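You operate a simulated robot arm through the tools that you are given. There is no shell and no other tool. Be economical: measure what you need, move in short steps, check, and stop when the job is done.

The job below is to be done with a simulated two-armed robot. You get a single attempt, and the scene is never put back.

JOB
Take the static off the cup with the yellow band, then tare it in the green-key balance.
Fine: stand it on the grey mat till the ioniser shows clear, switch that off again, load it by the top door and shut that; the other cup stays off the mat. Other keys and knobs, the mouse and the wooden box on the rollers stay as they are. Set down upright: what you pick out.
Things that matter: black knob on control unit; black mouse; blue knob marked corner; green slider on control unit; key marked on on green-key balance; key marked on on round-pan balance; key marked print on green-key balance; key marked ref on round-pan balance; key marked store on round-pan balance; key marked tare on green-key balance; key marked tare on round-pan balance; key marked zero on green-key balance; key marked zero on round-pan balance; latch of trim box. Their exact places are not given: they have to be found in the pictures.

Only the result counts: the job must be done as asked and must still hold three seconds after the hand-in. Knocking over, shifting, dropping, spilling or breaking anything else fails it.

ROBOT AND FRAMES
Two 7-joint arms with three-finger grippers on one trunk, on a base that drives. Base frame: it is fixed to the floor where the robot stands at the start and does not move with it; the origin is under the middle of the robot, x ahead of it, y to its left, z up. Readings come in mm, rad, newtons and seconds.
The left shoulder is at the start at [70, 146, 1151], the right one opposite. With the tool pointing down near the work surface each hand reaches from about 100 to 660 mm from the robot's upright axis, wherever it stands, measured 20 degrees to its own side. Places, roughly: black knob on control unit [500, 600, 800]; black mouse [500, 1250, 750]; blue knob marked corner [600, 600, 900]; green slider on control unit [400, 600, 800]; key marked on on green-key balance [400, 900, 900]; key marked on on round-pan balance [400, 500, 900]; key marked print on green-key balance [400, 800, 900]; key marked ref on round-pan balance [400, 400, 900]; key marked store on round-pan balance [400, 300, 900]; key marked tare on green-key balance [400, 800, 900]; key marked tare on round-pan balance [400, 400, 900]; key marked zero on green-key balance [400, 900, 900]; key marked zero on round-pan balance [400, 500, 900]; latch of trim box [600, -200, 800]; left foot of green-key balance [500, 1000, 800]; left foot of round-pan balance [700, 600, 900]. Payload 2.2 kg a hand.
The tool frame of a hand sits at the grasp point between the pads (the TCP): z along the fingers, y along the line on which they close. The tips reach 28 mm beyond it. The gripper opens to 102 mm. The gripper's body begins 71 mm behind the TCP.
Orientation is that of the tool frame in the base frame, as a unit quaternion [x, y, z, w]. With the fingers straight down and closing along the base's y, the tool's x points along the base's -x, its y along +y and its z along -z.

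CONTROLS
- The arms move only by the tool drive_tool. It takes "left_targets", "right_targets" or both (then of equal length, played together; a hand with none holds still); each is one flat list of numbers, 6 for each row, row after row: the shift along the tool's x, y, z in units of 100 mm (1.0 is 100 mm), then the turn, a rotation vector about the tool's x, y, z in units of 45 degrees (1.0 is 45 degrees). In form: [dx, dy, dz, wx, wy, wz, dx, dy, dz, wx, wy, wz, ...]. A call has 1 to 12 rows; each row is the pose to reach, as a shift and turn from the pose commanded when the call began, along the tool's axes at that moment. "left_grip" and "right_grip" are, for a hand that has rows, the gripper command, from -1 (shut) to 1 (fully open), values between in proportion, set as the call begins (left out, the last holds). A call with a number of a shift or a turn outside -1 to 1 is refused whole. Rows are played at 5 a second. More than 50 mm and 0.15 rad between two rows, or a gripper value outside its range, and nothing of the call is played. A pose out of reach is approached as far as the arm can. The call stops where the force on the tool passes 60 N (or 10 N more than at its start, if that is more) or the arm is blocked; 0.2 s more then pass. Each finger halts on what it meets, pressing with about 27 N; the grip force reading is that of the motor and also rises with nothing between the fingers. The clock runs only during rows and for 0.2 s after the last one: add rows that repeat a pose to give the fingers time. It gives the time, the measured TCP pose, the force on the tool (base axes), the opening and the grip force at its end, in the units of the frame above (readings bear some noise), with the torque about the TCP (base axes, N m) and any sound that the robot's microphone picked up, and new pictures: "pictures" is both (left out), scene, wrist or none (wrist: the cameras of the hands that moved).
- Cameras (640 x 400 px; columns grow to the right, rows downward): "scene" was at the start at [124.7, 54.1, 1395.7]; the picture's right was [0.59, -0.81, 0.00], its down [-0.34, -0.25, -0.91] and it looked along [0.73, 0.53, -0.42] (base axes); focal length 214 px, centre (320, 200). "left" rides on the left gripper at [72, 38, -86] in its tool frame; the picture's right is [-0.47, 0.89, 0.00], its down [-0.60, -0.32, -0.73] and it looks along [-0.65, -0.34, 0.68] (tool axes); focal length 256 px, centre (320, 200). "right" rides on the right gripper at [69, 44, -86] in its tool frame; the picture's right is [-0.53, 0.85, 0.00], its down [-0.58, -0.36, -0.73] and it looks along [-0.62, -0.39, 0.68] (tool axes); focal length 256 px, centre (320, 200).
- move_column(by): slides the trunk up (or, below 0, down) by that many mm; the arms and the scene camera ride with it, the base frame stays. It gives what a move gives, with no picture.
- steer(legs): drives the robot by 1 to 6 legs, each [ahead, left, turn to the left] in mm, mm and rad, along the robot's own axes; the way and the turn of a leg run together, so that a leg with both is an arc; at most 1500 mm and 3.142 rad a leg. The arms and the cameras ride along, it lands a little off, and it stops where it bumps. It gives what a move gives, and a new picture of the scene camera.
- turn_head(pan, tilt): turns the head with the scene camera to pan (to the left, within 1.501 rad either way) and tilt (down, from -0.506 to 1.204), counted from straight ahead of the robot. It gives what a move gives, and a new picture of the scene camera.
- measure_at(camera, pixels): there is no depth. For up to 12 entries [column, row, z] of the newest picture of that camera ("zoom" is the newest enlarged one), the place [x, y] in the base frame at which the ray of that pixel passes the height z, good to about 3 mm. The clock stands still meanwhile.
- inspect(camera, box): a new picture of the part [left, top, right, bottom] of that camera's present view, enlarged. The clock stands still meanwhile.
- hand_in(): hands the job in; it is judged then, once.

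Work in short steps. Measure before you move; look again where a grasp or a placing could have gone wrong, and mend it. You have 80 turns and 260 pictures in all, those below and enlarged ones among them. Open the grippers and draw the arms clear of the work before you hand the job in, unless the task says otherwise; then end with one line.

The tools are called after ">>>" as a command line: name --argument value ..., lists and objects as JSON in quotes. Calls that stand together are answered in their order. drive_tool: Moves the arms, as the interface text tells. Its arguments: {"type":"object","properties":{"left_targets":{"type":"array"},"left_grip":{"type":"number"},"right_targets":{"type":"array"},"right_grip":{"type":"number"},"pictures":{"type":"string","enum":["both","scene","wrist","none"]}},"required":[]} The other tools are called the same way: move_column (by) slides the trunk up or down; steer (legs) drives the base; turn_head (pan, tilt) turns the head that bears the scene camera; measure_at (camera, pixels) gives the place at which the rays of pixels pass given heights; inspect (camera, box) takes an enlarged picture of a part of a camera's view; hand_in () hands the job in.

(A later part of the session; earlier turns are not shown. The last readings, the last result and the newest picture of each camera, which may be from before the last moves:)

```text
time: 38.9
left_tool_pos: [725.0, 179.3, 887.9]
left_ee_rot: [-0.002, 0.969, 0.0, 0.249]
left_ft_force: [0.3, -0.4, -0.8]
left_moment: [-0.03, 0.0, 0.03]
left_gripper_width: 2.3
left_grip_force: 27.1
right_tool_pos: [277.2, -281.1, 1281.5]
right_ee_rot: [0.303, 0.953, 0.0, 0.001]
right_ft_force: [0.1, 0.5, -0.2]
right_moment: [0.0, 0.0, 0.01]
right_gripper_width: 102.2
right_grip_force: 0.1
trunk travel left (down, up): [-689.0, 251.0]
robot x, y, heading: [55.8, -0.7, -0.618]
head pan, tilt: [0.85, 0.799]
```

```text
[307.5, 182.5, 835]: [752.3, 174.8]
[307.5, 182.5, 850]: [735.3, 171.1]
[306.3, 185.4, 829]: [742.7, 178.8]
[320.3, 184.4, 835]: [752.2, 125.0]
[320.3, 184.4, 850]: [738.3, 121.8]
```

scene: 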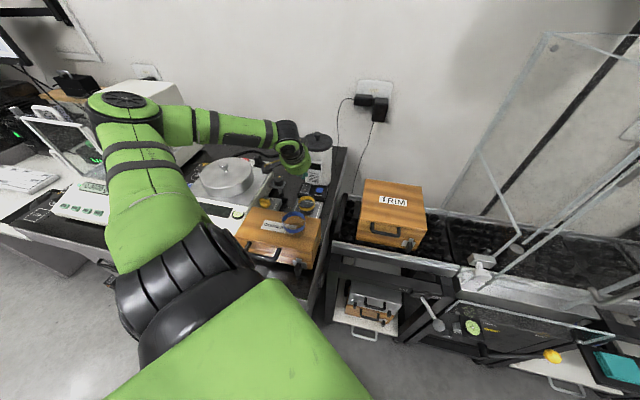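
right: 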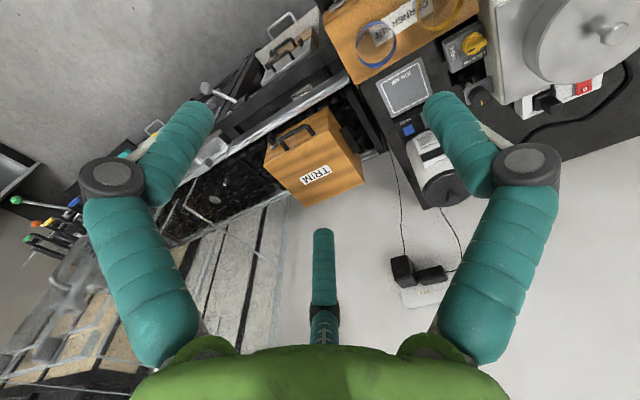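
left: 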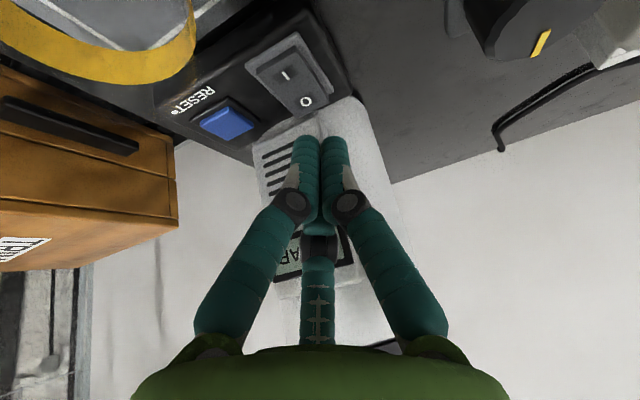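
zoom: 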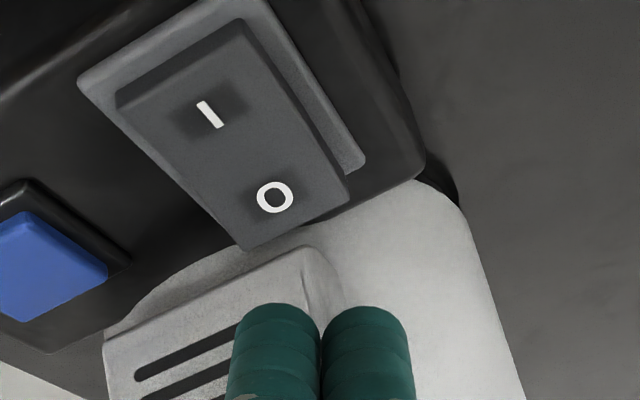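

The panel corner is at (753,174). I move to TCP (732,189,880), keeping the tip beside the panel.

>>> drive_tool --left_targets '[-0.01, 0.1, 0.03, 0, 0, 0, -0.023, 0.1, 0.104, 0, 0, 0, -0.023, 0.1, 0.104, 0, 0, 0]' --pictures "none"

>>> inspect --camera "left" --box '[220, 60, 420, 185]'

>>> inspect --camera "scene" --box '[262, 150, 342, 200]'

```text
time: 39.7
left_tool_pos: [730.8, 187.6, 881.4]
left_ee_rot: [-0.001, 0.968, -0.001, 0.249]
left_ft_force: [0.4, 0.2, 0.1]
left_moment: [-0.01, 0.02, -0.01]
left_gripper_width: 2.2
left_grip_force: 26.7
right_tool_pos: [277.1, -281.9, 1282.1]
right_ee_rot: [0.303, 0.953, 0.0, 0.0]
right_ft_force: [-1.0, 0.2, -0.3]
right_moment: [0.0, -0.03, 0.02]
right_gripper_width: 102.1
right_grip_force: 0.1
trunk travel left (down, up): [-689.0, 251.0]
robot x, y, heading: [50.6, -1.2, -0.619]
head pan, tilt: [0.85, 0.799]
```

```text
3.20 times, centred on (320, 122) of left
```

zoom: 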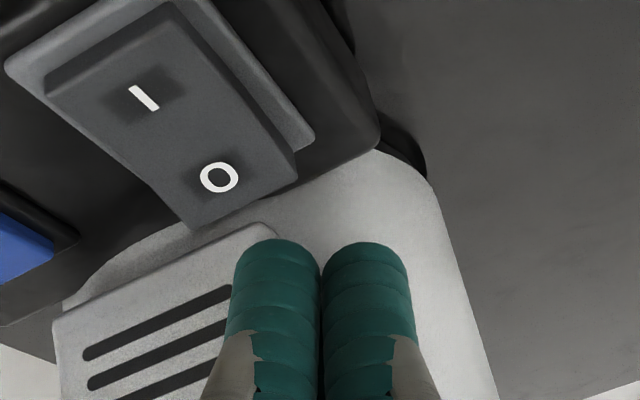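

```text
8.00 times, centred on (302, 175) of scene
```

zoom: 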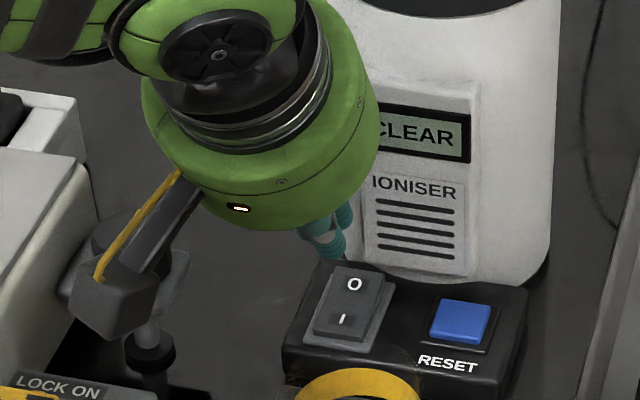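

Clear of the tower now (no force). I descend 19 mm.

>>> drive_tool --left_targets '[0.048, 0, 0.088, 0, 0, 0, 0.091, 0, 0.167, 0, 0, 0, 0.091, 0, 0.167, 0, 0, 0]' --pictures "none"

>>> inspect --camera "left" --box '[220, 60, 420, 185]'

>>> inspect --camera "scene" --box '[262, 150, 342, 200]'

```text
time: 40.5
left_tool_pos: [731.3, 188.8, 860.3]
left_ee_rot: [0.0, 0.969, 0.001, 0.248]
left_ft_force: [0.0, -0.8, 0.3]
left_moment: [0.01, 0.05, -0.03]
left_gripper_width: 2.1
left_grip_force: 26.8
right_tool_pos: [277.9, -281.7, 1281.0]
right_ee_rot: [0.303, 0.953, 0.0, 0.002]
right_ft_force: [0.4, 0.0, 0.3]
right_moment: [-0.02, -0.03, 0.02]
right_gripper_width: 102.2
right_grip_force: 0.1
trunk travel left (down, up): [-689.0, 251.0]
robot x, y, heading: [58.6, -2.1, -0.62]
head pan, tilt: [0.85, 0.799]
```

```text
3.20 times, centred on (320, 122) of left
```

zoom: 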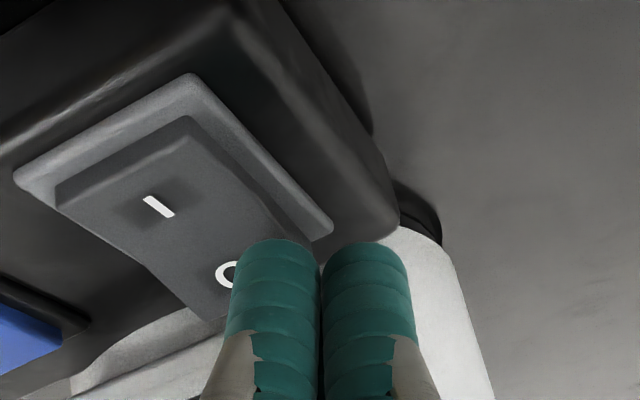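

```text
8.00 times, centred on (302, 175) of scene
```

zoom: 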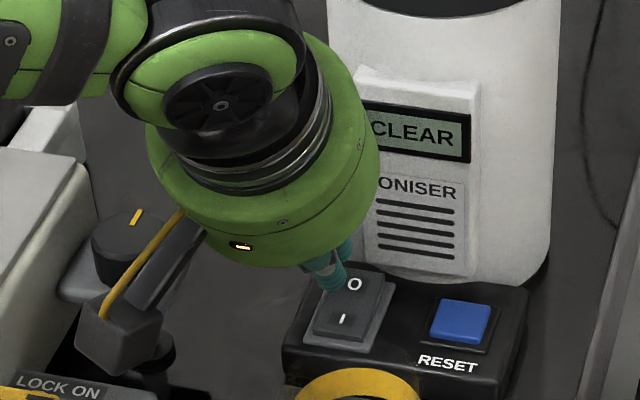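

The tip overlaps the O end. I press down in small steps.

>>> drive_tool --left_targets '[0.0072, -0.02, 0.0132, 0, 0, 0, 0.0144, -0.02, 0.0263, 0, 0, 0]' --pictures "none"

>>> drive_tool --left_targets '[0.0072, 0, 0.0132, 0, 0, 0, 0.012, 0, 0.022, 0, 0, 0]' --pictures "none"

>>> inspect --camera "scene" --box '[262, 150, 342, 200]'

```text
time: 41.1
left_tool_pos: [731.2, 187.1, 858.4]
left_ee_rot: [-0.001, 0.969, 0.0, 0.249]
left_ft_force: [-0.7, 0.3, 4.2]
left_moment: [-0.02, 0.04, -0.02]
left_gripper_width: 2.4
left_grip_force: 26.6
right_tool_pos: [276.9, -280.0, 1281.3]
right_ee_rot: [0.303, 0.953, 0.0, 0.001]
right_ft_force: [-0.4, -0.2, -0.2]
right_moment: [0.05, -0.01, 0.01]
right_gripper_width: 101.8
right_grip_force: 0.0
trunk travel left (down, up): [-689.0, 251.0]
robot x, y, heading: [52.2, -3.1, -0.617]
head pan, tilt: [0.85, 0.799]
```

```text
time: 41.7
left_tool_pos: [731.7, 186.8, 858.4]
left_ee_rot: [-0.001, 0.968, 0.0, 0.252]
left_ft_force: [-0.3, 3.4, 13.3]
left_moment: [0.03, 0.01, -0.04]
left_gripper_width: 2.2
left_grip_force: 27.2
right_tool_pos: [274.9, -280.5, 1283.0]
right_ee_rot: [0.303, 0.953, 0.0, 0.002]
right_ft_force: [0.2, 0.2, -0.7]
right_moment: [-0.01, -0.01, 0.03]
right_gripper_width: 102.0
right_grip_force: 0.0
trunk travel left (down, up): [-689.0, 251.0]
robot x, y, heading: [52.9, 3.9, -0.614]
head pan, tilt: [0.85, 0.799]
```

```text
8.00 times, centred on (302, 175) of scene
```

zoom: 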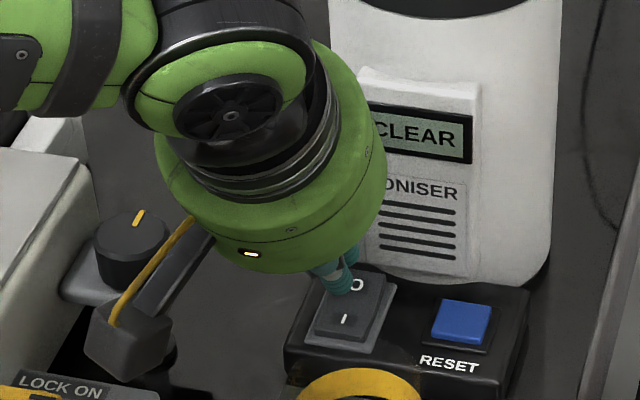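

13 N without a click: the lever is short. I lift, shift 4 mm outward and press again.

>>> drive_tool --left_targets '[-0.03, 0.01, -0.05, 0, 0, 0, -0.065, 0.01, -0.03, 0, 0, 0]' --pictures "none"

>>> drive_tool --left_targets '[0.01, 0, 0.018, 0, 0, 0, 0.019, 0, 0.035, 0, 0, 0]' --pictures "none"

>>> drive_tool --left_targets '[0.007, 0, 0.013, 0, 0, 0, 0.0096, 0, 0.0176, 0, 0, 0]' --pictures "none"

>>> inspect --camera "scene" --box '[262, 150, 342, 200]'

```text
time: 42.3
left_tool_pos: [735.7, 188.5, 859.5]
left_ee_rot: [0.0, 0.969, 0.0, 0.247]
left_ft_force: [0.1, 0.5, -0.2]
left_moment: [0.02, -0.01, -0.04]
left_gripper_width: 2.2
left_grip_force: 27.4
right_tool_pos: [278.4, -282.0, 1282.0]
right_ee_rot: [0.303, 0.953, -0.001, 0.001]
right_ft_force: [-0.1, -0.7, 1.1]
right_moment: [0.01, 0.03, -0.01]
right_gripper_width: 101.8
right_grip_force: 0.0
trunk travel left (down, up): [-689.0, 251.0]
robot x, y, heading: [54.3, 0.1, -0.618]
head pan, tilt: [0.85, 0.799]
```

```text
time: 42.9
left_tool_pos: [735.6, 187.6, 857.1]
left_ee_rot: [-0.001, 0.968, 0.0, 0.249]
left_ft_force: [-0.1, 1.6, 4.8]
left_moment: [0.02, -0.04, 0.07]
left_gripper_width: 2.2
left_grip_force: 26.5
right_tool_pos: [277.2, -279.6, 1281.5]
right_ee_rot: [0.303, 0.953, -0.001, 0.001]
right_ft_force: [0.4, 0.8, 0.1]
right_moment: [-0.02, 0.0, 0.04]
right_gripper_width: 102.1
right_grip_force: 0.0
trunk travel left (down, up): [-689.0, 251.0]
robot x, y, heading: [52.5, 1.1, -0.616]
head pan, tilt: [0.85, 0.799]
```

```text
time: 43.5
left_tool_pos: [735.8, 188.3, 857.2]
left_ee_rot: [-0.001, 0.968, 0.0, 0.252]
left_ft_force: [2.1, 4.4, 11.9]
left_moment: [0.05, -0.01, 0.16]
left_gripper_width: 2.0
left_grip_force: 26.8
right_tool_pos: [274.7, -280.8, 1282.0]
right_ee_rot: [0.303, 0.953, 0.001, 0.001]
right_ft_force: [0.2, -0.5, 0.4]
right_moment: [-0.01, 0.0, 0.0]
right_gripper_width: 101.9
right_grip_force: 0.0
trunk travel left (down, up): [-689.0, 251.0]
robot x, y, heading: [52.6, 1.5, -0.617]
head pan, tilt: [0.85, 0.799]
```

```text
8.00 times, centred on (302, 175) of scene
```

zoom: 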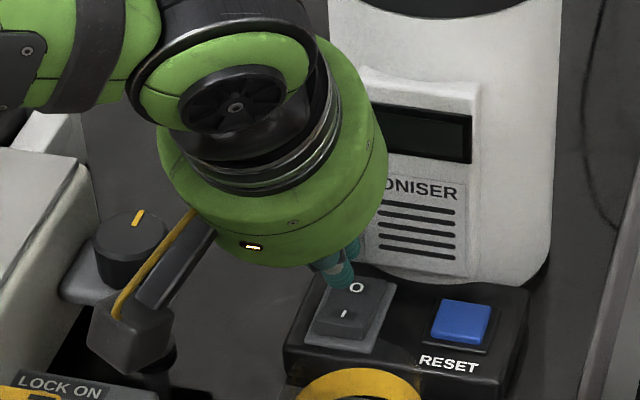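

The display is dark: the ioniser is off. I retreat up, turn the tool back and straighten it above the cup.

>>> drive_tool --left_targets '[-0.052, 0, -0.2, 0, 0, 0, -0.068, -0.05, -0.647, 0, 0, 0, -0.068, -0.05, -0.647, 0, 0, 0.157, -0.068, -0.05, -0.647, 0, 0, 0.314, -0.068, -0.05, -0.647, 0, 0, 0.471, -0.068, -0.05, -0.647, 0, 0, 0.628, -0.068, -0.05, -0.647, 0, 0, 0.784]' --pictures "none"

>>> drive_tool --left_targets '[0.045, -0.135, -0.108, 0.092, 0.13, 0, 0.09, -0.27, -0.216, 0.184, 0.26, 0, 0.135, -0.405, -0.325, 0.276, 0.39, 0, 0.18, -0.538, -0.433, 0.368, 0.52, 0, 0.18, -0.538, -0.433, 0.368, 0.52, 0]' --left_grip 0.4 --pictures "both"

>>> inspect --camera "scene" --box '[262, 150, 358, 210]'

```text
time: 45.1
left_tool_pos: [710.7, 183.2, 915.3]
left_ee_rot: [0.294, 0.923, 0.075, 0.238]
left_ft_force: [-0.4, -1.0, 0.2]
left_moment: [0.02, -0.01, 0.01]
left_gripper_width: 2.4
left_grip_force: 27.2
right_tool_pos: [276.1, -280.0, 1280.8]
right_ee_rot: [0.303, 0.953, 0.0, 0.001]
right_ft_force: [-0.1, 0.5, 0.1]
right_moment: [0.0, 0.0, 0.01]
right_gripper_width: 102.0
right_grip_force: 0.0
trunk travel left (down, up): [-689.0, 251.0]
robot x, y, heading: [55.7, 1.4, -0.613]
head pan, tilt: [0.85, 0.799]
```

```text
time: 46.3
left_tool_pos: [649.5, 147.8, 930.6]
left_ee_rot: [0.304, 0.953, 0.0, 0.0]
left_ft_force: [-0.2, 0.4, -0.3]
left_moment: [0.02, 0.0, 0.01]
left_gripper_width: 71.2
left_grip_force: 0.0
right_tool_pos: [277.9, -278.9, 1281.6]
right_ee_rot: [0.303, 0.953, 0.0, 0.001]
right_ft_force: [-0.3, 0.3, -0.5]
right_moment: [0.04, 0.02, -0.02]
right_gripper_width: 102.2
right_grip_force: 0.0
trunk travel left (down, up): [-689.0, 251.0]
robot x, y, heading: [55.1, -0.1, -0.615]
head pan, tilt: [0.85, 0.799]
```

scene: 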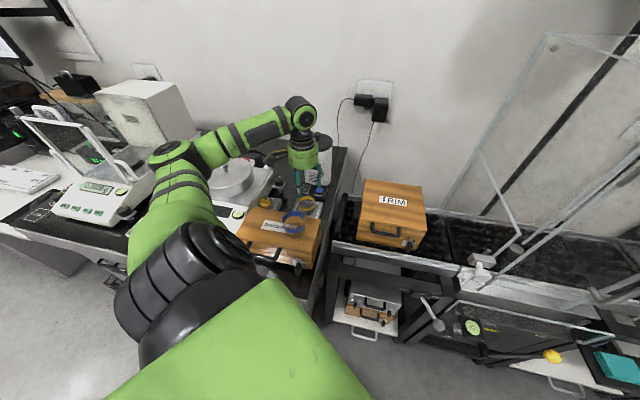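
left: 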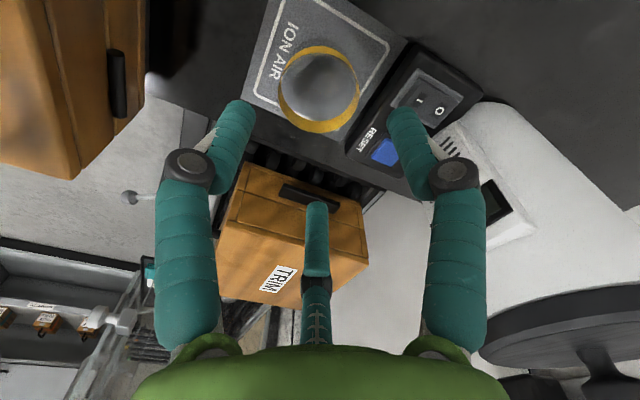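

```text
6.67 times, centred on (310, 180) of scene
```

zoom: 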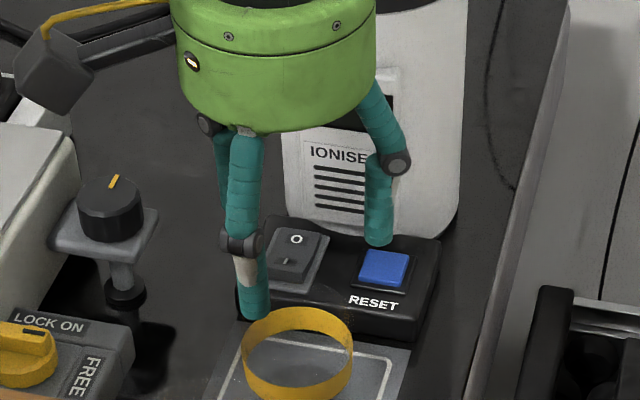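

The cup is where I left it. I descend and grasp it slightly higher than before (TCP z≈838).

>>> drive_tool --left_targets '[0, 0.02, 0.4, 0, 0, 0, 0, 0.02, 0.75, 0, 0, 0, 0, 0.02, 0.925, 0, 0, 0]' --pictures "wrist"

>>> drive_tool --left_targets '[0, 0, 0, 0, 0, 0, 0, 0, 0, 0, 0, 0, 0, 0, 0, 0, 0, 0]' --left_grip -1 --pictures "wrist"

```text
time: 47.1
left_tool_pos: [650.9, 149.2, 837.8]
left_ee_rot: [0.303, 0.953, 0.0, 0.001]
left_ft_force: [-0.1, 0.1, -0.4]
left_moment: [0.0, 0.01, 0.0]
left_gripper_width: 71.5
left_grip_force: 0.0
right_tool_pos: [277.1, -280.4, 1280.9]
right_ee_rot: [0.303, 0.953, 0.0, 0.001]
right_ft_force: [0.1, -0.3, -0.7]
right_moment: [-0.03, -0.01, 0.01]
right_gripper_width: 102.2
right_grip_force: 0.0
trunk travel left (down, up): [-689.0, 251.0]
robot x, y, heading: [58.8, 2.9, -0.622]
head pan, tilt: [0.85, 0.799]
```

left: 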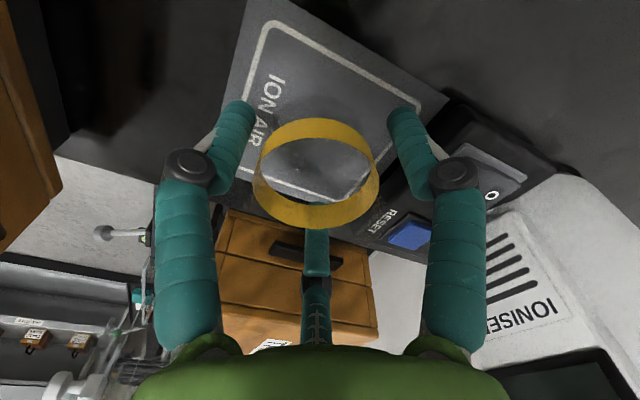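

```text
time: 47.9
left_tool_pos: [650.3, 149.6, 837.7]
left_ee_rot: [0.303, 0.953, -0.001, 0.001]
left_ft_force: [0.2, 0.2, -0.2]
left_moment: [-0.02, -0.02, -0.02]
left_gripper_width: 50.7
left_grip_force: 26.7
right_tool_pos: [276.9, -280.8, 1279.8]
right_ee_rot: [0.304, 0.953, 0.0, 0.001]
right_ft_force: [1.2, -0.7, 0.3]
right_moment: [-0.01, 0.02, -0.01]
right_gripper_width: 102.1
right_grip_force: 0.0
trunk travel left (down, up): [-689.0, 251.0]
robot x, y, heading: [51.2, -0.2, -0.616]
head pan, tilt: [0.85, 0.799]
```

left: 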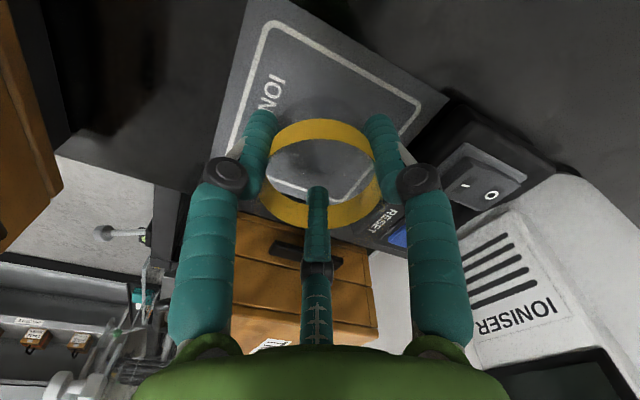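

The cup is held (50.7 mm). I lift it 320 mm and turn the base back.

>>> drive_tool --left_targets '[0, 0, -0.2, 0, 0, 0, 0, 0, -0.6, 0, 0, 0, 0, 0, -1.0, 0, 0, 0]' --pictures "none"

>>> drive_tool --left_targets '[0, 0, -0.4, 0, 0, 0, 0, 0, -0.8, 0, 0, 0, 0, 0, -1.0, 0, 0, 0]' --pictures "none"

>>> drive_tool --left_targets '[0, 0, -0.4, 0, 0, 0, 0, 0, -0.8, 0, 0, 0, 0, 0, -1.0, 0, 0, 0]' --pictures "wrist"

>>> steer --legs '[[0, 0, 0.617]]'

```text
time: 48.7
left_tool_pos: [650.1, 149.6, 939.2]
left_ee_rot: [0.303, 0.953, 0.001, 0.001]
left_ft_force: [1.2, 0.4, -0.6]
left_moment: [0.02, -0.01, -0.03]
left_gripper_width: 50.9
left_grip_force: 26.9
right_tool_pos: [279.1, -281.4, 1281.5]
right_ee_rot: [0.303, 0.953, -0.001, 0.001]
right_ft_force: [0.2, -0.1, 0.1]
right_moment: [0.03, -0.03, -0.05]
right_gripper_width: 102.1
right_grip_force: 0.0
trunk travel left (down, up): [-689.0, 251.0]
robot x, y, heading: [56.2, -0.0, -0.617]
head pan, tilt: [0.85, 0.799]
```

```text
time: 49.5
left_tool_pos: [649.1, 150.2, 1039.1]
left_ee_rot: [0.303, 0.953, 0.0, 0.0]
left_ft_force: [0.3, -0.4, -0.4]
left_moment: [0.01, 0.0, -0.01]
left_gripper_width: 50.5
left_grip_force: 26.8
right_tool_pos: [277.2, -280.6, 1282.1]
right_ee_rot: [0.303, 0.953, -0.001, 0.0]
right_ft_force: [-1.1, 0.1, 0.6]
right_moment: [0.0, -0.01, -0.03]
right_gripper_width: 102.2
right_grip_force: 0.0
trunk travel left (down, up): [-689.0, 251.0]
robot x, y, heading: [54.0, 2.2, -0.618]
head pan, tilt: [0.85, 0.799]
```

```text
time: 50.3
left_tool_pos: [650.6, 150.5, 1139.2]
left_ee_rot: [0.303, 0.953, 0.0, -0.001]
left_ft_force: [0.0, 0.5, 3.9]
left_moment: [-0.02, -0.12, -0.01]
left_gripper_width: 50.6
left_grip_force: 27.1
right_tool_pos: [277.9, -282.2, 1281.8]
right_ee_rot: [0.303, 0.953, 0.0, 0.0]
right_ft_force: [0.0, -1.1, -0.9]
right_moment: [0.0, 0.04, 0.02]
right_gripper_width: 102.2
right_grip_force: 0.0
trunk travel left (down, up): [-689.0, 251.0]
robot x, y, heading: [57.9, -0.4, -0.613]
head pan, tilt: [0.85, 0.799]
```

left: 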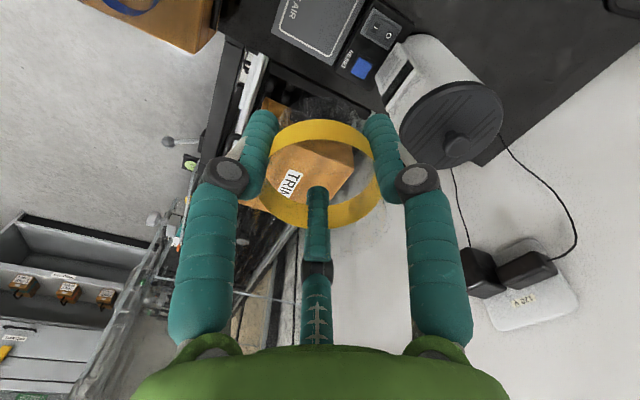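

```text
time: 52.4
left_tool_pos: [454.2, 467.9, 1139.5]
left_ee_rot: [0.0, 1.0, 0.0, 0.001]
left_ft_force: [0.0, 0.1, -0.5]
left_moment: [0.0, 0.0, -0.01]
left_gripper_width: 50.8
left_grip_force: 27.1
right_tool_pos: [398.4, -101.3, 1281.5]
right_ee_rot: [0.002, 1.0, -0.001, 0.0]
right_ft_force: [0.2, -0.1, 0.1]
right_moment: [0.02, 0.04, -0.02]
right_gripper_width: 102.2
right_grip_force: 0.1
trunk travel left (down, up): [-689.0, 251.0]
robot x, y, heading: [56.8, -2.0, -0.002]
head pan, tilt: [0.85, 0.799]
```

scene: 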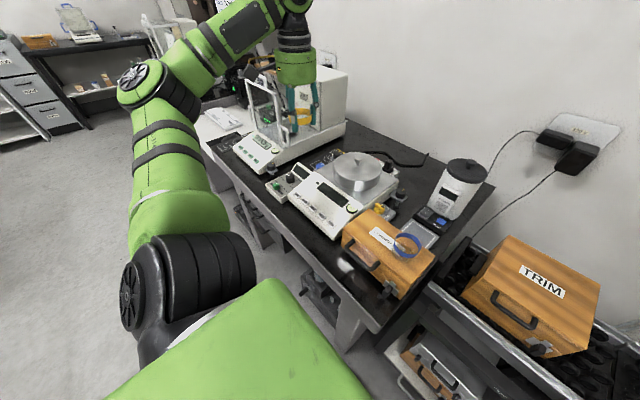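

I retract and raise the cup, then back off 60 mm and drive left toward the green-key balance.

>>> drive_tool --left_targets '[0.2, -0.15, -0.25, 0, 0, 0, 0.4, -0.3, -0.5, 0, 0, 0, 0.6, -0.45, -0.75, 0, 0, 0, 0.8, -0.6, -1.0, 0, 0, 0]' --pictures "none"

>>> steer --legs '[[-60, 0, 0], [0, 500, 0]]'

>>> turn_head --pan 0.6 --tilt 0.6

>>> inspect --camera "left" --box '[0, 0, 640, 400]'

```text
time: 53.4
left_tool_pos: [410.5, 388.7, 1225.9]
left_ee_rot: [0.0, 1.0, 0.001, 0.002]
left_ft_force: [0.8, -0.1, 1.0]
left_moment: [0.05, 0.0, 0.02]
left_gripper_width: 50.6
left_grip_force: 27.3
left hand out of reach, approached as far as the arm can: row 3, 4
right_tool_pos: [398.4, -104.6, 1281.7]
right_ee_rot: [0.002, 1.0, 0.001, 0.0]
right_ft_force: [0.0, -0.6, -0.3]
right_moment: [0.01, -0.02, -0.01]
right_gripper_width: 101.9
right_grip_force: 0.0
trunk travel left (down, up): [-689.0, 251.0]
robot x, y, heading: [49.9, -2.0, -0.002]
head pan, tilt: [0.85, 0.799]
```

```text
time: 56.8
left_tool_pos: [350.1, 881.2, 1224.2]
left_ee_rot: [0.0, 1.0, 0.001, 0.002]
left_ft_force: [0.9, -0.3, -1.1]
left_moment: [-0.01, 0.03, -0.01]
left_gripper_width: 50.8
left_grip_force: 27.3
right_tool_pos: [340.6, 389.0, 1282.1]
right_ee_rot: [-0.001, 1.0, 0.001, 0.001]
right_ft_force: [-0.2, -0.6, 0.0]
right_moment: [0.0, 0.0, 0.02]
right_gripper_width: 101.9
right_grip_force: 0.1
trunk travel left (down, up): [-689.0, 251.0]
robot x, y, heading: [-2.1, 489.5, -0.007]
head pan, tilt: [0.85, 0.799]
```

scene: 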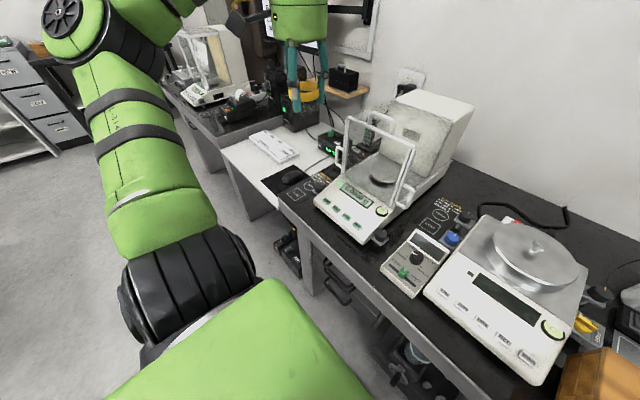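

```text
time: 57.6
left_tool_pos: [350.6, 883.8, 1224.7]
left_ee_rot: [0.0, 1.0, 0.0, 0.002]
left_ft_force: [0.1, 0.3, 0.0]
left_moment: [0.0, -0.04, 0.02]
left_gripper_width: 50.8
left_grip_force: 26.8
right_tool_pos: [339.8, 390.4, 1281.9]
right_ee_rot: [0.0, 1.0, -0.001, 0.001]
right_ft_force: [0.1, 0.0, -0.4]
right_moment: [0.01, -0.01, 0.01]
right_gripper_width: 102.1
right_grip_force: 0.0
trunk travel left (down, up): [-689.0, 251.0]
robot x, y, heading: [-7.0, 495.0, -0.001]
head pan, tilt: [0.6, 0.6]
```

scene: 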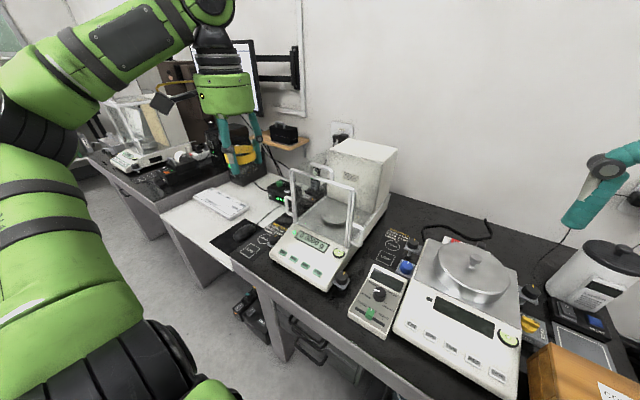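

```text
1.00 times, centred on (320, 200) of left (not enlarged: the box is as wide or as high as the picture)
```

zoom: 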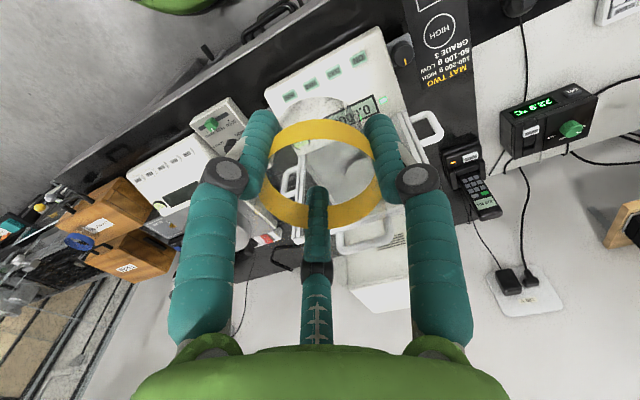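

I enlarge the green-key balance in the scene view.

>>> inspect --camera "scene" --box '[260, 130, 420, 300]'

>>> inspect --camera "scene" --box '[280, 150, 392, 220]'

```text
2.35 times, centred on (340, 215) of scene
```

zoom: 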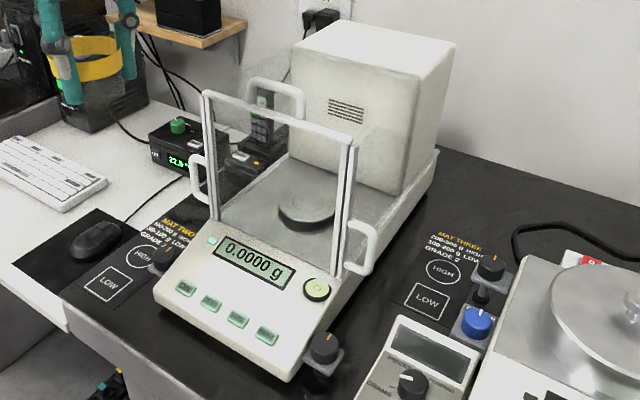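

```text
5.71 times, centred on (336, 185) of scene
```

zoom: 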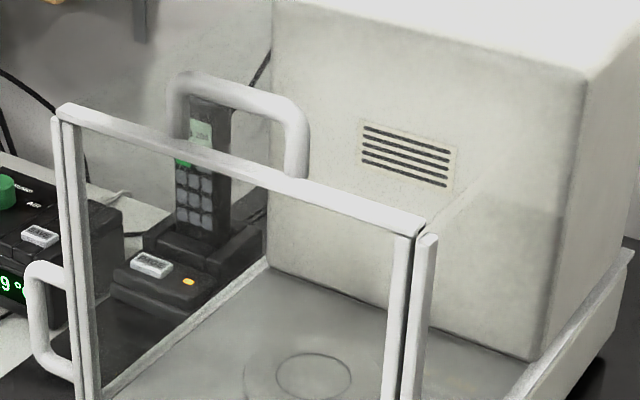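

The top door appears closed, with its handle near the front. I enlarge the wrist view and the right-hand view for triangulation.

>>> inspect --camera "left" --box '[250, 60, 450, 310]'

>>> inspect --camera "right" --box '[0, 0, 640, 400]'

```text
1.60 times, centred on (350, 185) of left
```

zoom: 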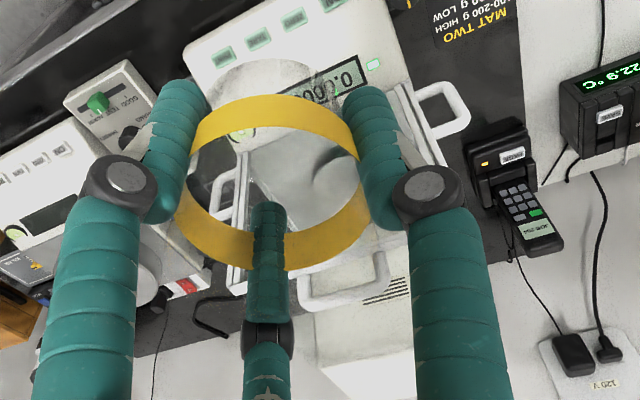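

```text
1.00 times, centred on (320, 200) of right (not enlarged: the box is as wide or as high as the picture)
```

zoom: 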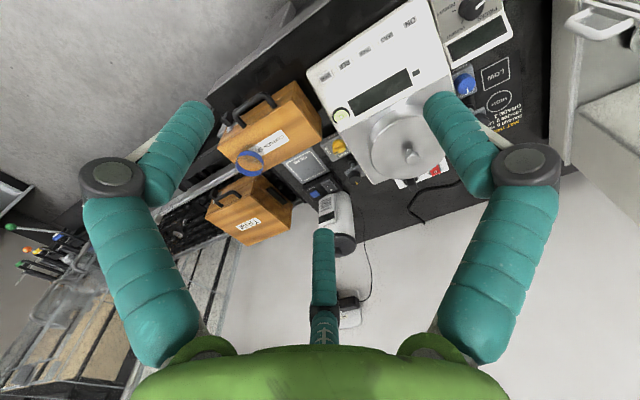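

I record rays for the frame corners, handle, pan and housing from this position, to be crossed with a second view.

>>> measure_at --camera "scene" --pixels '[[290.8, 169.25, 1000], [290.8, 169.25, 1100], [353.5, 189.4, 1000], [353.5, 189.4, 1100], [313.25, 164, 1000], [313.25, 164, 1100], [329.9, 167.5, 1000], [329.9, 167.5, 1100], [334, 218.4, 850], [334, 218.4, 950], [332, 180.6, 1000], [332, 180.6, 1100]]'

>>> steer --legs '[[0, 400, 0]]'

>>> turn_head --pan 0.1 --tilt 0.75

>>> inspect --camera "right" --box '[0, 0, 640, 400]'

```text
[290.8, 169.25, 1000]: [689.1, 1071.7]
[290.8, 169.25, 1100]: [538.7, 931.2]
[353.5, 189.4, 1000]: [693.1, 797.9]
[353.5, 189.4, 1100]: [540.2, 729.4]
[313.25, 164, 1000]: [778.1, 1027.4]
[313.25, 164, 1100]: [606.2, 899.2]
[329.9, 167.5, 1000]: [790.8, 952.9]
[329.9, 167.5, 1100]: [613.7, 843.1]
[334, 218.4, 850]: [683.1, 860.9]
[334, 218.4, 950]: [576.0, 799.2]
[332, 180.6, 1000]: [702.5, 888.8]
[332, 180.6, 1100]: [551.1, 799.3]
```

```text
time: 60.1
left_tool_pos: [354.6, 1275.2, 1225.8]
left_ee_rot: [0.003, 1.0, 0.001, 0.002]
left_ft_force: [-0.2, -0.2, -0.4]
left_moment: [0.01, -0.02, -0.03]
left_gripper_width: 50.5
left_grip_force: 26.9
right_tool_pos: [340.5, 783.8, 1282.4]
right_ee_rot: [0.004, 1.0, 0.0, 0.0]
right_ft_force: [0.5, 0.4, 0.6]
right_moment: [0.02, -0.02, -0.01]
right_gripper_width: 102.0
right_grip_force: 0.0
trunk travel left (down, up): [-689.0, 251.0]
robot x, y, heading: [-3.2, 888.7, -0.004]
head pan, tilt: [0.6, 0.6]
```

scene: 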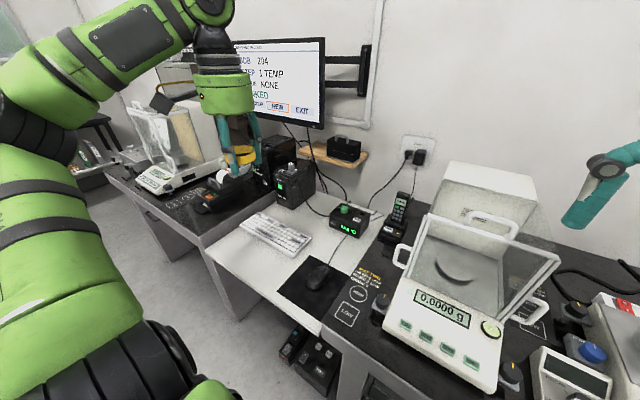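

```text
time: 61.0
left_tool_pos: [354.4, 1276.4, 1225.9]
left_ee_rot: [0.002, 1.0, 0.001, 0.001]
left_ft_force: [-0.1, -0.1, -0.7]
left_moment: [-0.01, -0.01, -0.01]
left_gripper_width: 50.6
left_grip_force: 26.8
right_tool_pos: [341.2, 783.9, 1281.9]
right_ee_rot: [0.003, 1.0, 0.0, 0.0]
right_ft_force: [0.1, -0.4, 0.7]
right_moment: [0.0, 0.01, 0.01]
right_gripper_width: 102.0
right_grip_force: 0.1
trunk travel left (down, up): [-689.0, 251.0]
robot x, y, heading: [0.0, 885.4, -0.008]
head pan, tilt: [0.099, 0.75]
```

scene: 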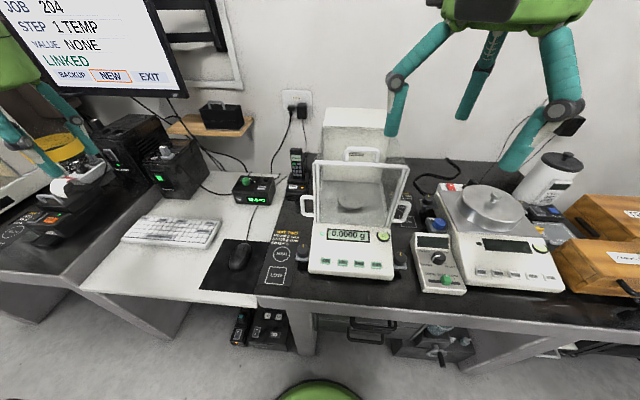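

```text
1.00 times, centred on (320, 200) of right (not enlarged: the box is as wide or as high as the picture)
```

zoom: 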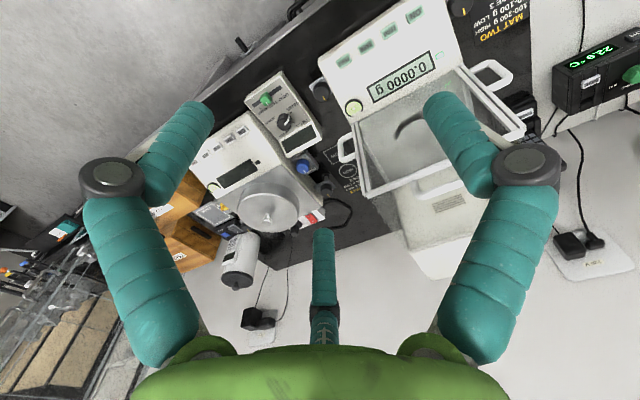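

The view is good now. I enlarge the balance in both cameras.

>>> inspect --camera "scene" --box '[290, 100, 430, 187]'

>>> inspect --camera "scene" --box '[290, 200, 418, 280]'

>>> inspect --camera "right" --box '[330, 40, 530, 165]'

>>> inspect --camera "right" --box '[330, 120, 530, 245]'

```text
4.57 times, centred on (360, 144) of scene
```

zoom: 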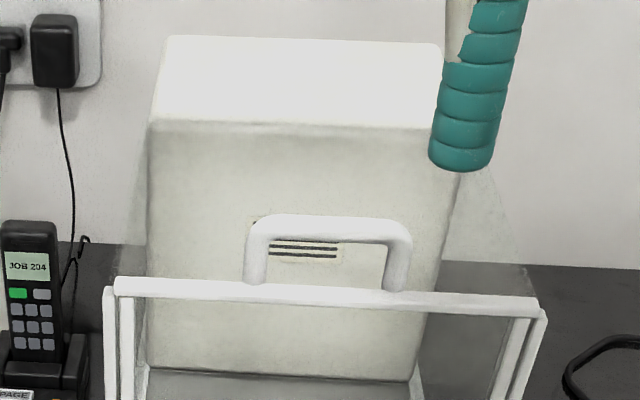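

```text
5.00 times, centred on (354, 240) of scene
```

zoom: 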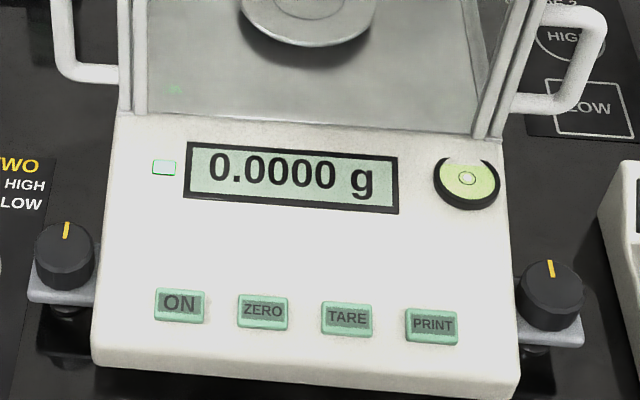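

```text
3.20 times, centred on (430, 102) of right
```

zoom: 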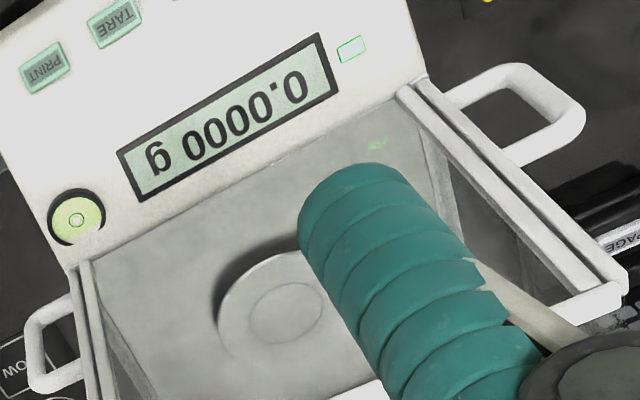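

```text
3.20 times, centred on (430, 182) of right
```

zoom: 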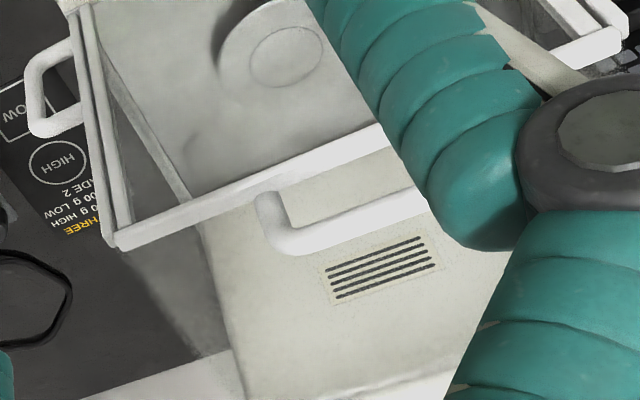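

I measure these features from both cameras at two heights.

>>> measure_at --camera "scene" --pixels '[[315.8, 161.9, 1000], [315.8, 161.9, 1100], [408.1, 166.3, 1000], [408.1, 166.3, 1100], [377.5, 151, 1050], [377.5, 151, 1150], [376.8, 163.3, 1000], [376.8, 163.3, 1100], [322.8, 126.9, 1100], [384.5, 129.3, 1100], [322.4, 181.2, 850], [379.7, 183.4, 850]]'

>>> measure_at --camera "right" --pixels '[[365.9, 194.5, 1000], [365.9, 194.5, 1100], [525.3, 133.3, 1000], [525.3, 133.3, 1100], [412.8, 180.4, 1000], [412.8, 180.4, 1100], [420.6, 194.5, 1050], [420.6, 194.5, 1150], [419, 138, 850], [419, 138, 870]]'

```text
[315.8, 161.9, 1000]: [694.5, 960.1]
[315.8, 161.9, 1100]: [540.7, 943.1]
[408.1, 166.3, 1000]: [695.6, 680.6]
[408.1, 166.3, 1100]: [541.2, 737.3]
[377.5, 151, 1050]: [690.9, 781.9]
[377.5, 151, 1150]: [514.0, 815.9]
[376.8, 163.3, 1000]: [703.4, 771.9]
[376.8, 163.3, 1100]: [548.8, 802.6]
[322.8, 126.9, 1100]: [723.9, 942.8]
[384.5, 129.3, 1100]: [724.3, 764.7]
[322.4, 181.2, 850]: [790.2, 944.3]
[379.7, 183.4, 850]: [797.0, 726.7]
```

```text
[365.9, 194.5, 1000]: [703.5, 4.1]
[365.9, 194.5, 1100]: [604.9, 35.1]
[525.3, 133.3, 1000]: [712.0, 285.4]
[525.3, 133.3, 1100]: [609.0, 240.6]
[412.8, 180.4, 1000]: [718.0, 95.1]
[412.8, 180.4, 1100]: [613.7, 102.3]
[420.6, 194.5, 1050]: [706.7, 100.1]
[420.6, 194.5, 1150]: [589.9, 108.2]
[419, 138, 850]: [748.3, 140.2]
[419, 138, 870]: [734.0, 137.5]
```

The right camera's picture was stale, so I use the newest zoom instead.

>>> measure_at --camera "zoom" --pixels '[[115, 240, 1000], [115, 240, 1100], [265, 195, 1000], [265, 195, 1100], [290, 240, 1050], [290, 240, 1150], [287, 57, 850], [287, 57, 880], [620, 40, 1000], [620, 40, 1100], [188, 200, 850], [205, 230, 1000]]'

```text
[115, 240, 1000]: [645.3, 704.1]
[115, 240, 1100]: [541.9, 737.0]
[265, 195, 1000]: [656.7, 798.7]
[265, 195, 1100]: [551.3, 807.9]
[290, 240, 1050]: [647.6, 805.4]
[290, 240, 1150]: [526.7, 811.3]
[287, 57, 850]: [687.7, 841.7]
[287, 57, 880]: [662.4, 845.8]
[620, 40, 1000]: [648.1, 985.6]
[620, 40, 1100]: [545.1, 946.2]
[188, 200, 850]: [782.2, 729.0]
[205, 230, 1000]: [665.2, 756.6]
```

The top frame is at z≈1100 (x=541, y 737–945); the handle loop stands at x≈552, y 805–877, up to z≈1130; the pan is near (661,845,875). I check floor clearance under the bench and raise the trunk.

>>> measure_at --camera "scene" --pixels '[[255, 345, 0], [255, 345, 200], [300, 350, 0], [445, 368, 0], [320, 380, 0], [320, 382, 200], [345.8, 161.5, 1100], [347.3, 148.8, 1127]]'

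>>> move_column --by 100

>>> steer --legs '[[50, 0, 0], [0, 30, 0], [0, 0, 0.62]]'

>>> turn_head --pan -0.7 --tilt 0.75

```text
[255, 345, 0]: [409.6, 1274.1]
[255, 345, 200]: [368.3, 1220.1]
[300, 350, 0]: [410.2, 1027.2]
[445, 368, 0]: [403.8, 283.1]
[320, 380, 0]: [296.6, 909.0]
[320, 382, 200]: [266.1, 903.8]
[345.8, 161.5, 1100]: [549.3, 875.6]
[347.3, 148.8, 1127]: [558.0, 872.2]
```

```text
time: 62.3
left_tool_pos: [353.6, 1277.0, 1325.2]
left_ee_rot: [0.003, 1.0, 0.001, 0.002]
left_ft_force: [-0.9, -0.1, -0.5]
left_moment: [-0.02, -0.01, 0.03]
left_gripper_width: 50.6
left_grip_force: 27.2
right_tool_pos: [340.5, 784.4, 1382.0]
right_ee_rot: [0.003, 1.0, 0.0, 0.0]
right_ft_force: [0.1, 1.0, -0.3]
right_moment: [-0.01, -0.01, 0.0]
right_gripper_width: 102.1
right_grip_force: 0.0
trunk travel left (down, up): [-789.0, 151.0]
robot x, y, heading: [-2.0, 889.6, -0.007]
head pan, tilt: [0.099, 0.75]
```

```text
time: 65.4
left_tool_pos: [112.3, 1441.7, 1324.8]
left_ee_rot: [-0.304, 0.953, 0.0, 0.001]
left_ft_force: [-0.3, 1.2, 0.2]
left_moment: [0.01, 0.04, 0.03]
left_gripper_width: 50.4
left_grip_force: 26.9
right_tool_pos: [389.2, 1033.4, 1381.4]
right_ee_rot: [-0.303, 0.953, 0.001, -0.001]
right_ft_force: [0.2, 0.3, -0.7]
right_moment: [0.03, 0.03, 0.0]
right_gripper_width: 102.1
right_grip_force: 0.0
trunk travel left (down, up): [-789.0, 151.0]
robot x, y, heading: [48.3, 916.6, 0.614]
head pan, tilt: [0.099, 0.75]
```

scene: 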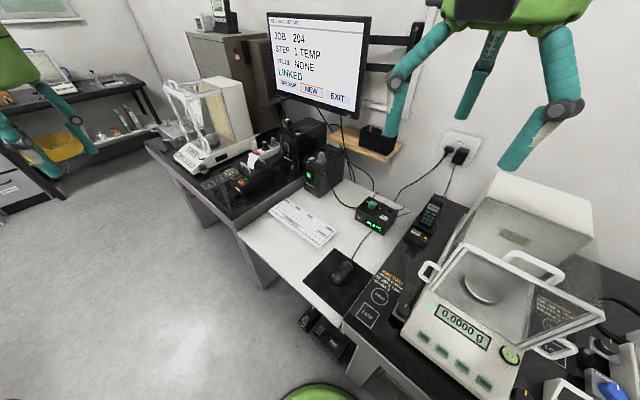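

```text
time: 66.5
left_tool_pos: [111.0, 1440.7, 1325.3]
left_ee_rot: [-0.305, 0.952, 0.002, 0.001]
left_ft_force: [-2.0, 0.5, 0.0]
left_moment: [0.0, 0.03, -0.01]
left_gripper_width: 50.5
left_grip_force: 26.7
right_tool_pos: [386.9, 1034.5, 1380.6]
right_ee_rot: [-0.304, 0.953, 0.0, 0.0]
right_ft_force: [-0.4, 0.3, 0.0]
right_moment: [0.04, 0.0, -0.03]
right_gripper_width: 101.8
right_grip_force: 0.0
trunk travel left (down, up): [-789.0, 151.0]
robot x, y, heading: [49.8, 916.1, 0.615]
head pan, tilt: [-0.7, 0.75]
```

scene: 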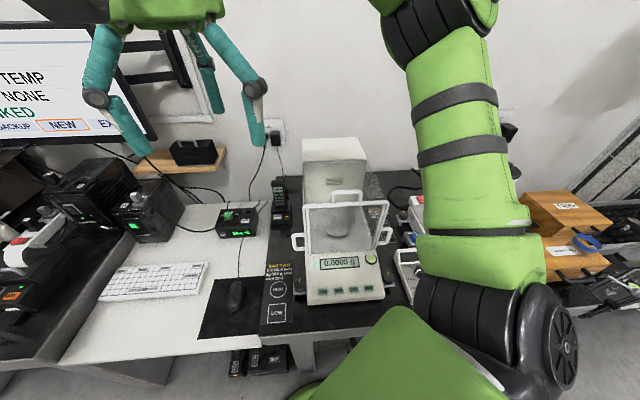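

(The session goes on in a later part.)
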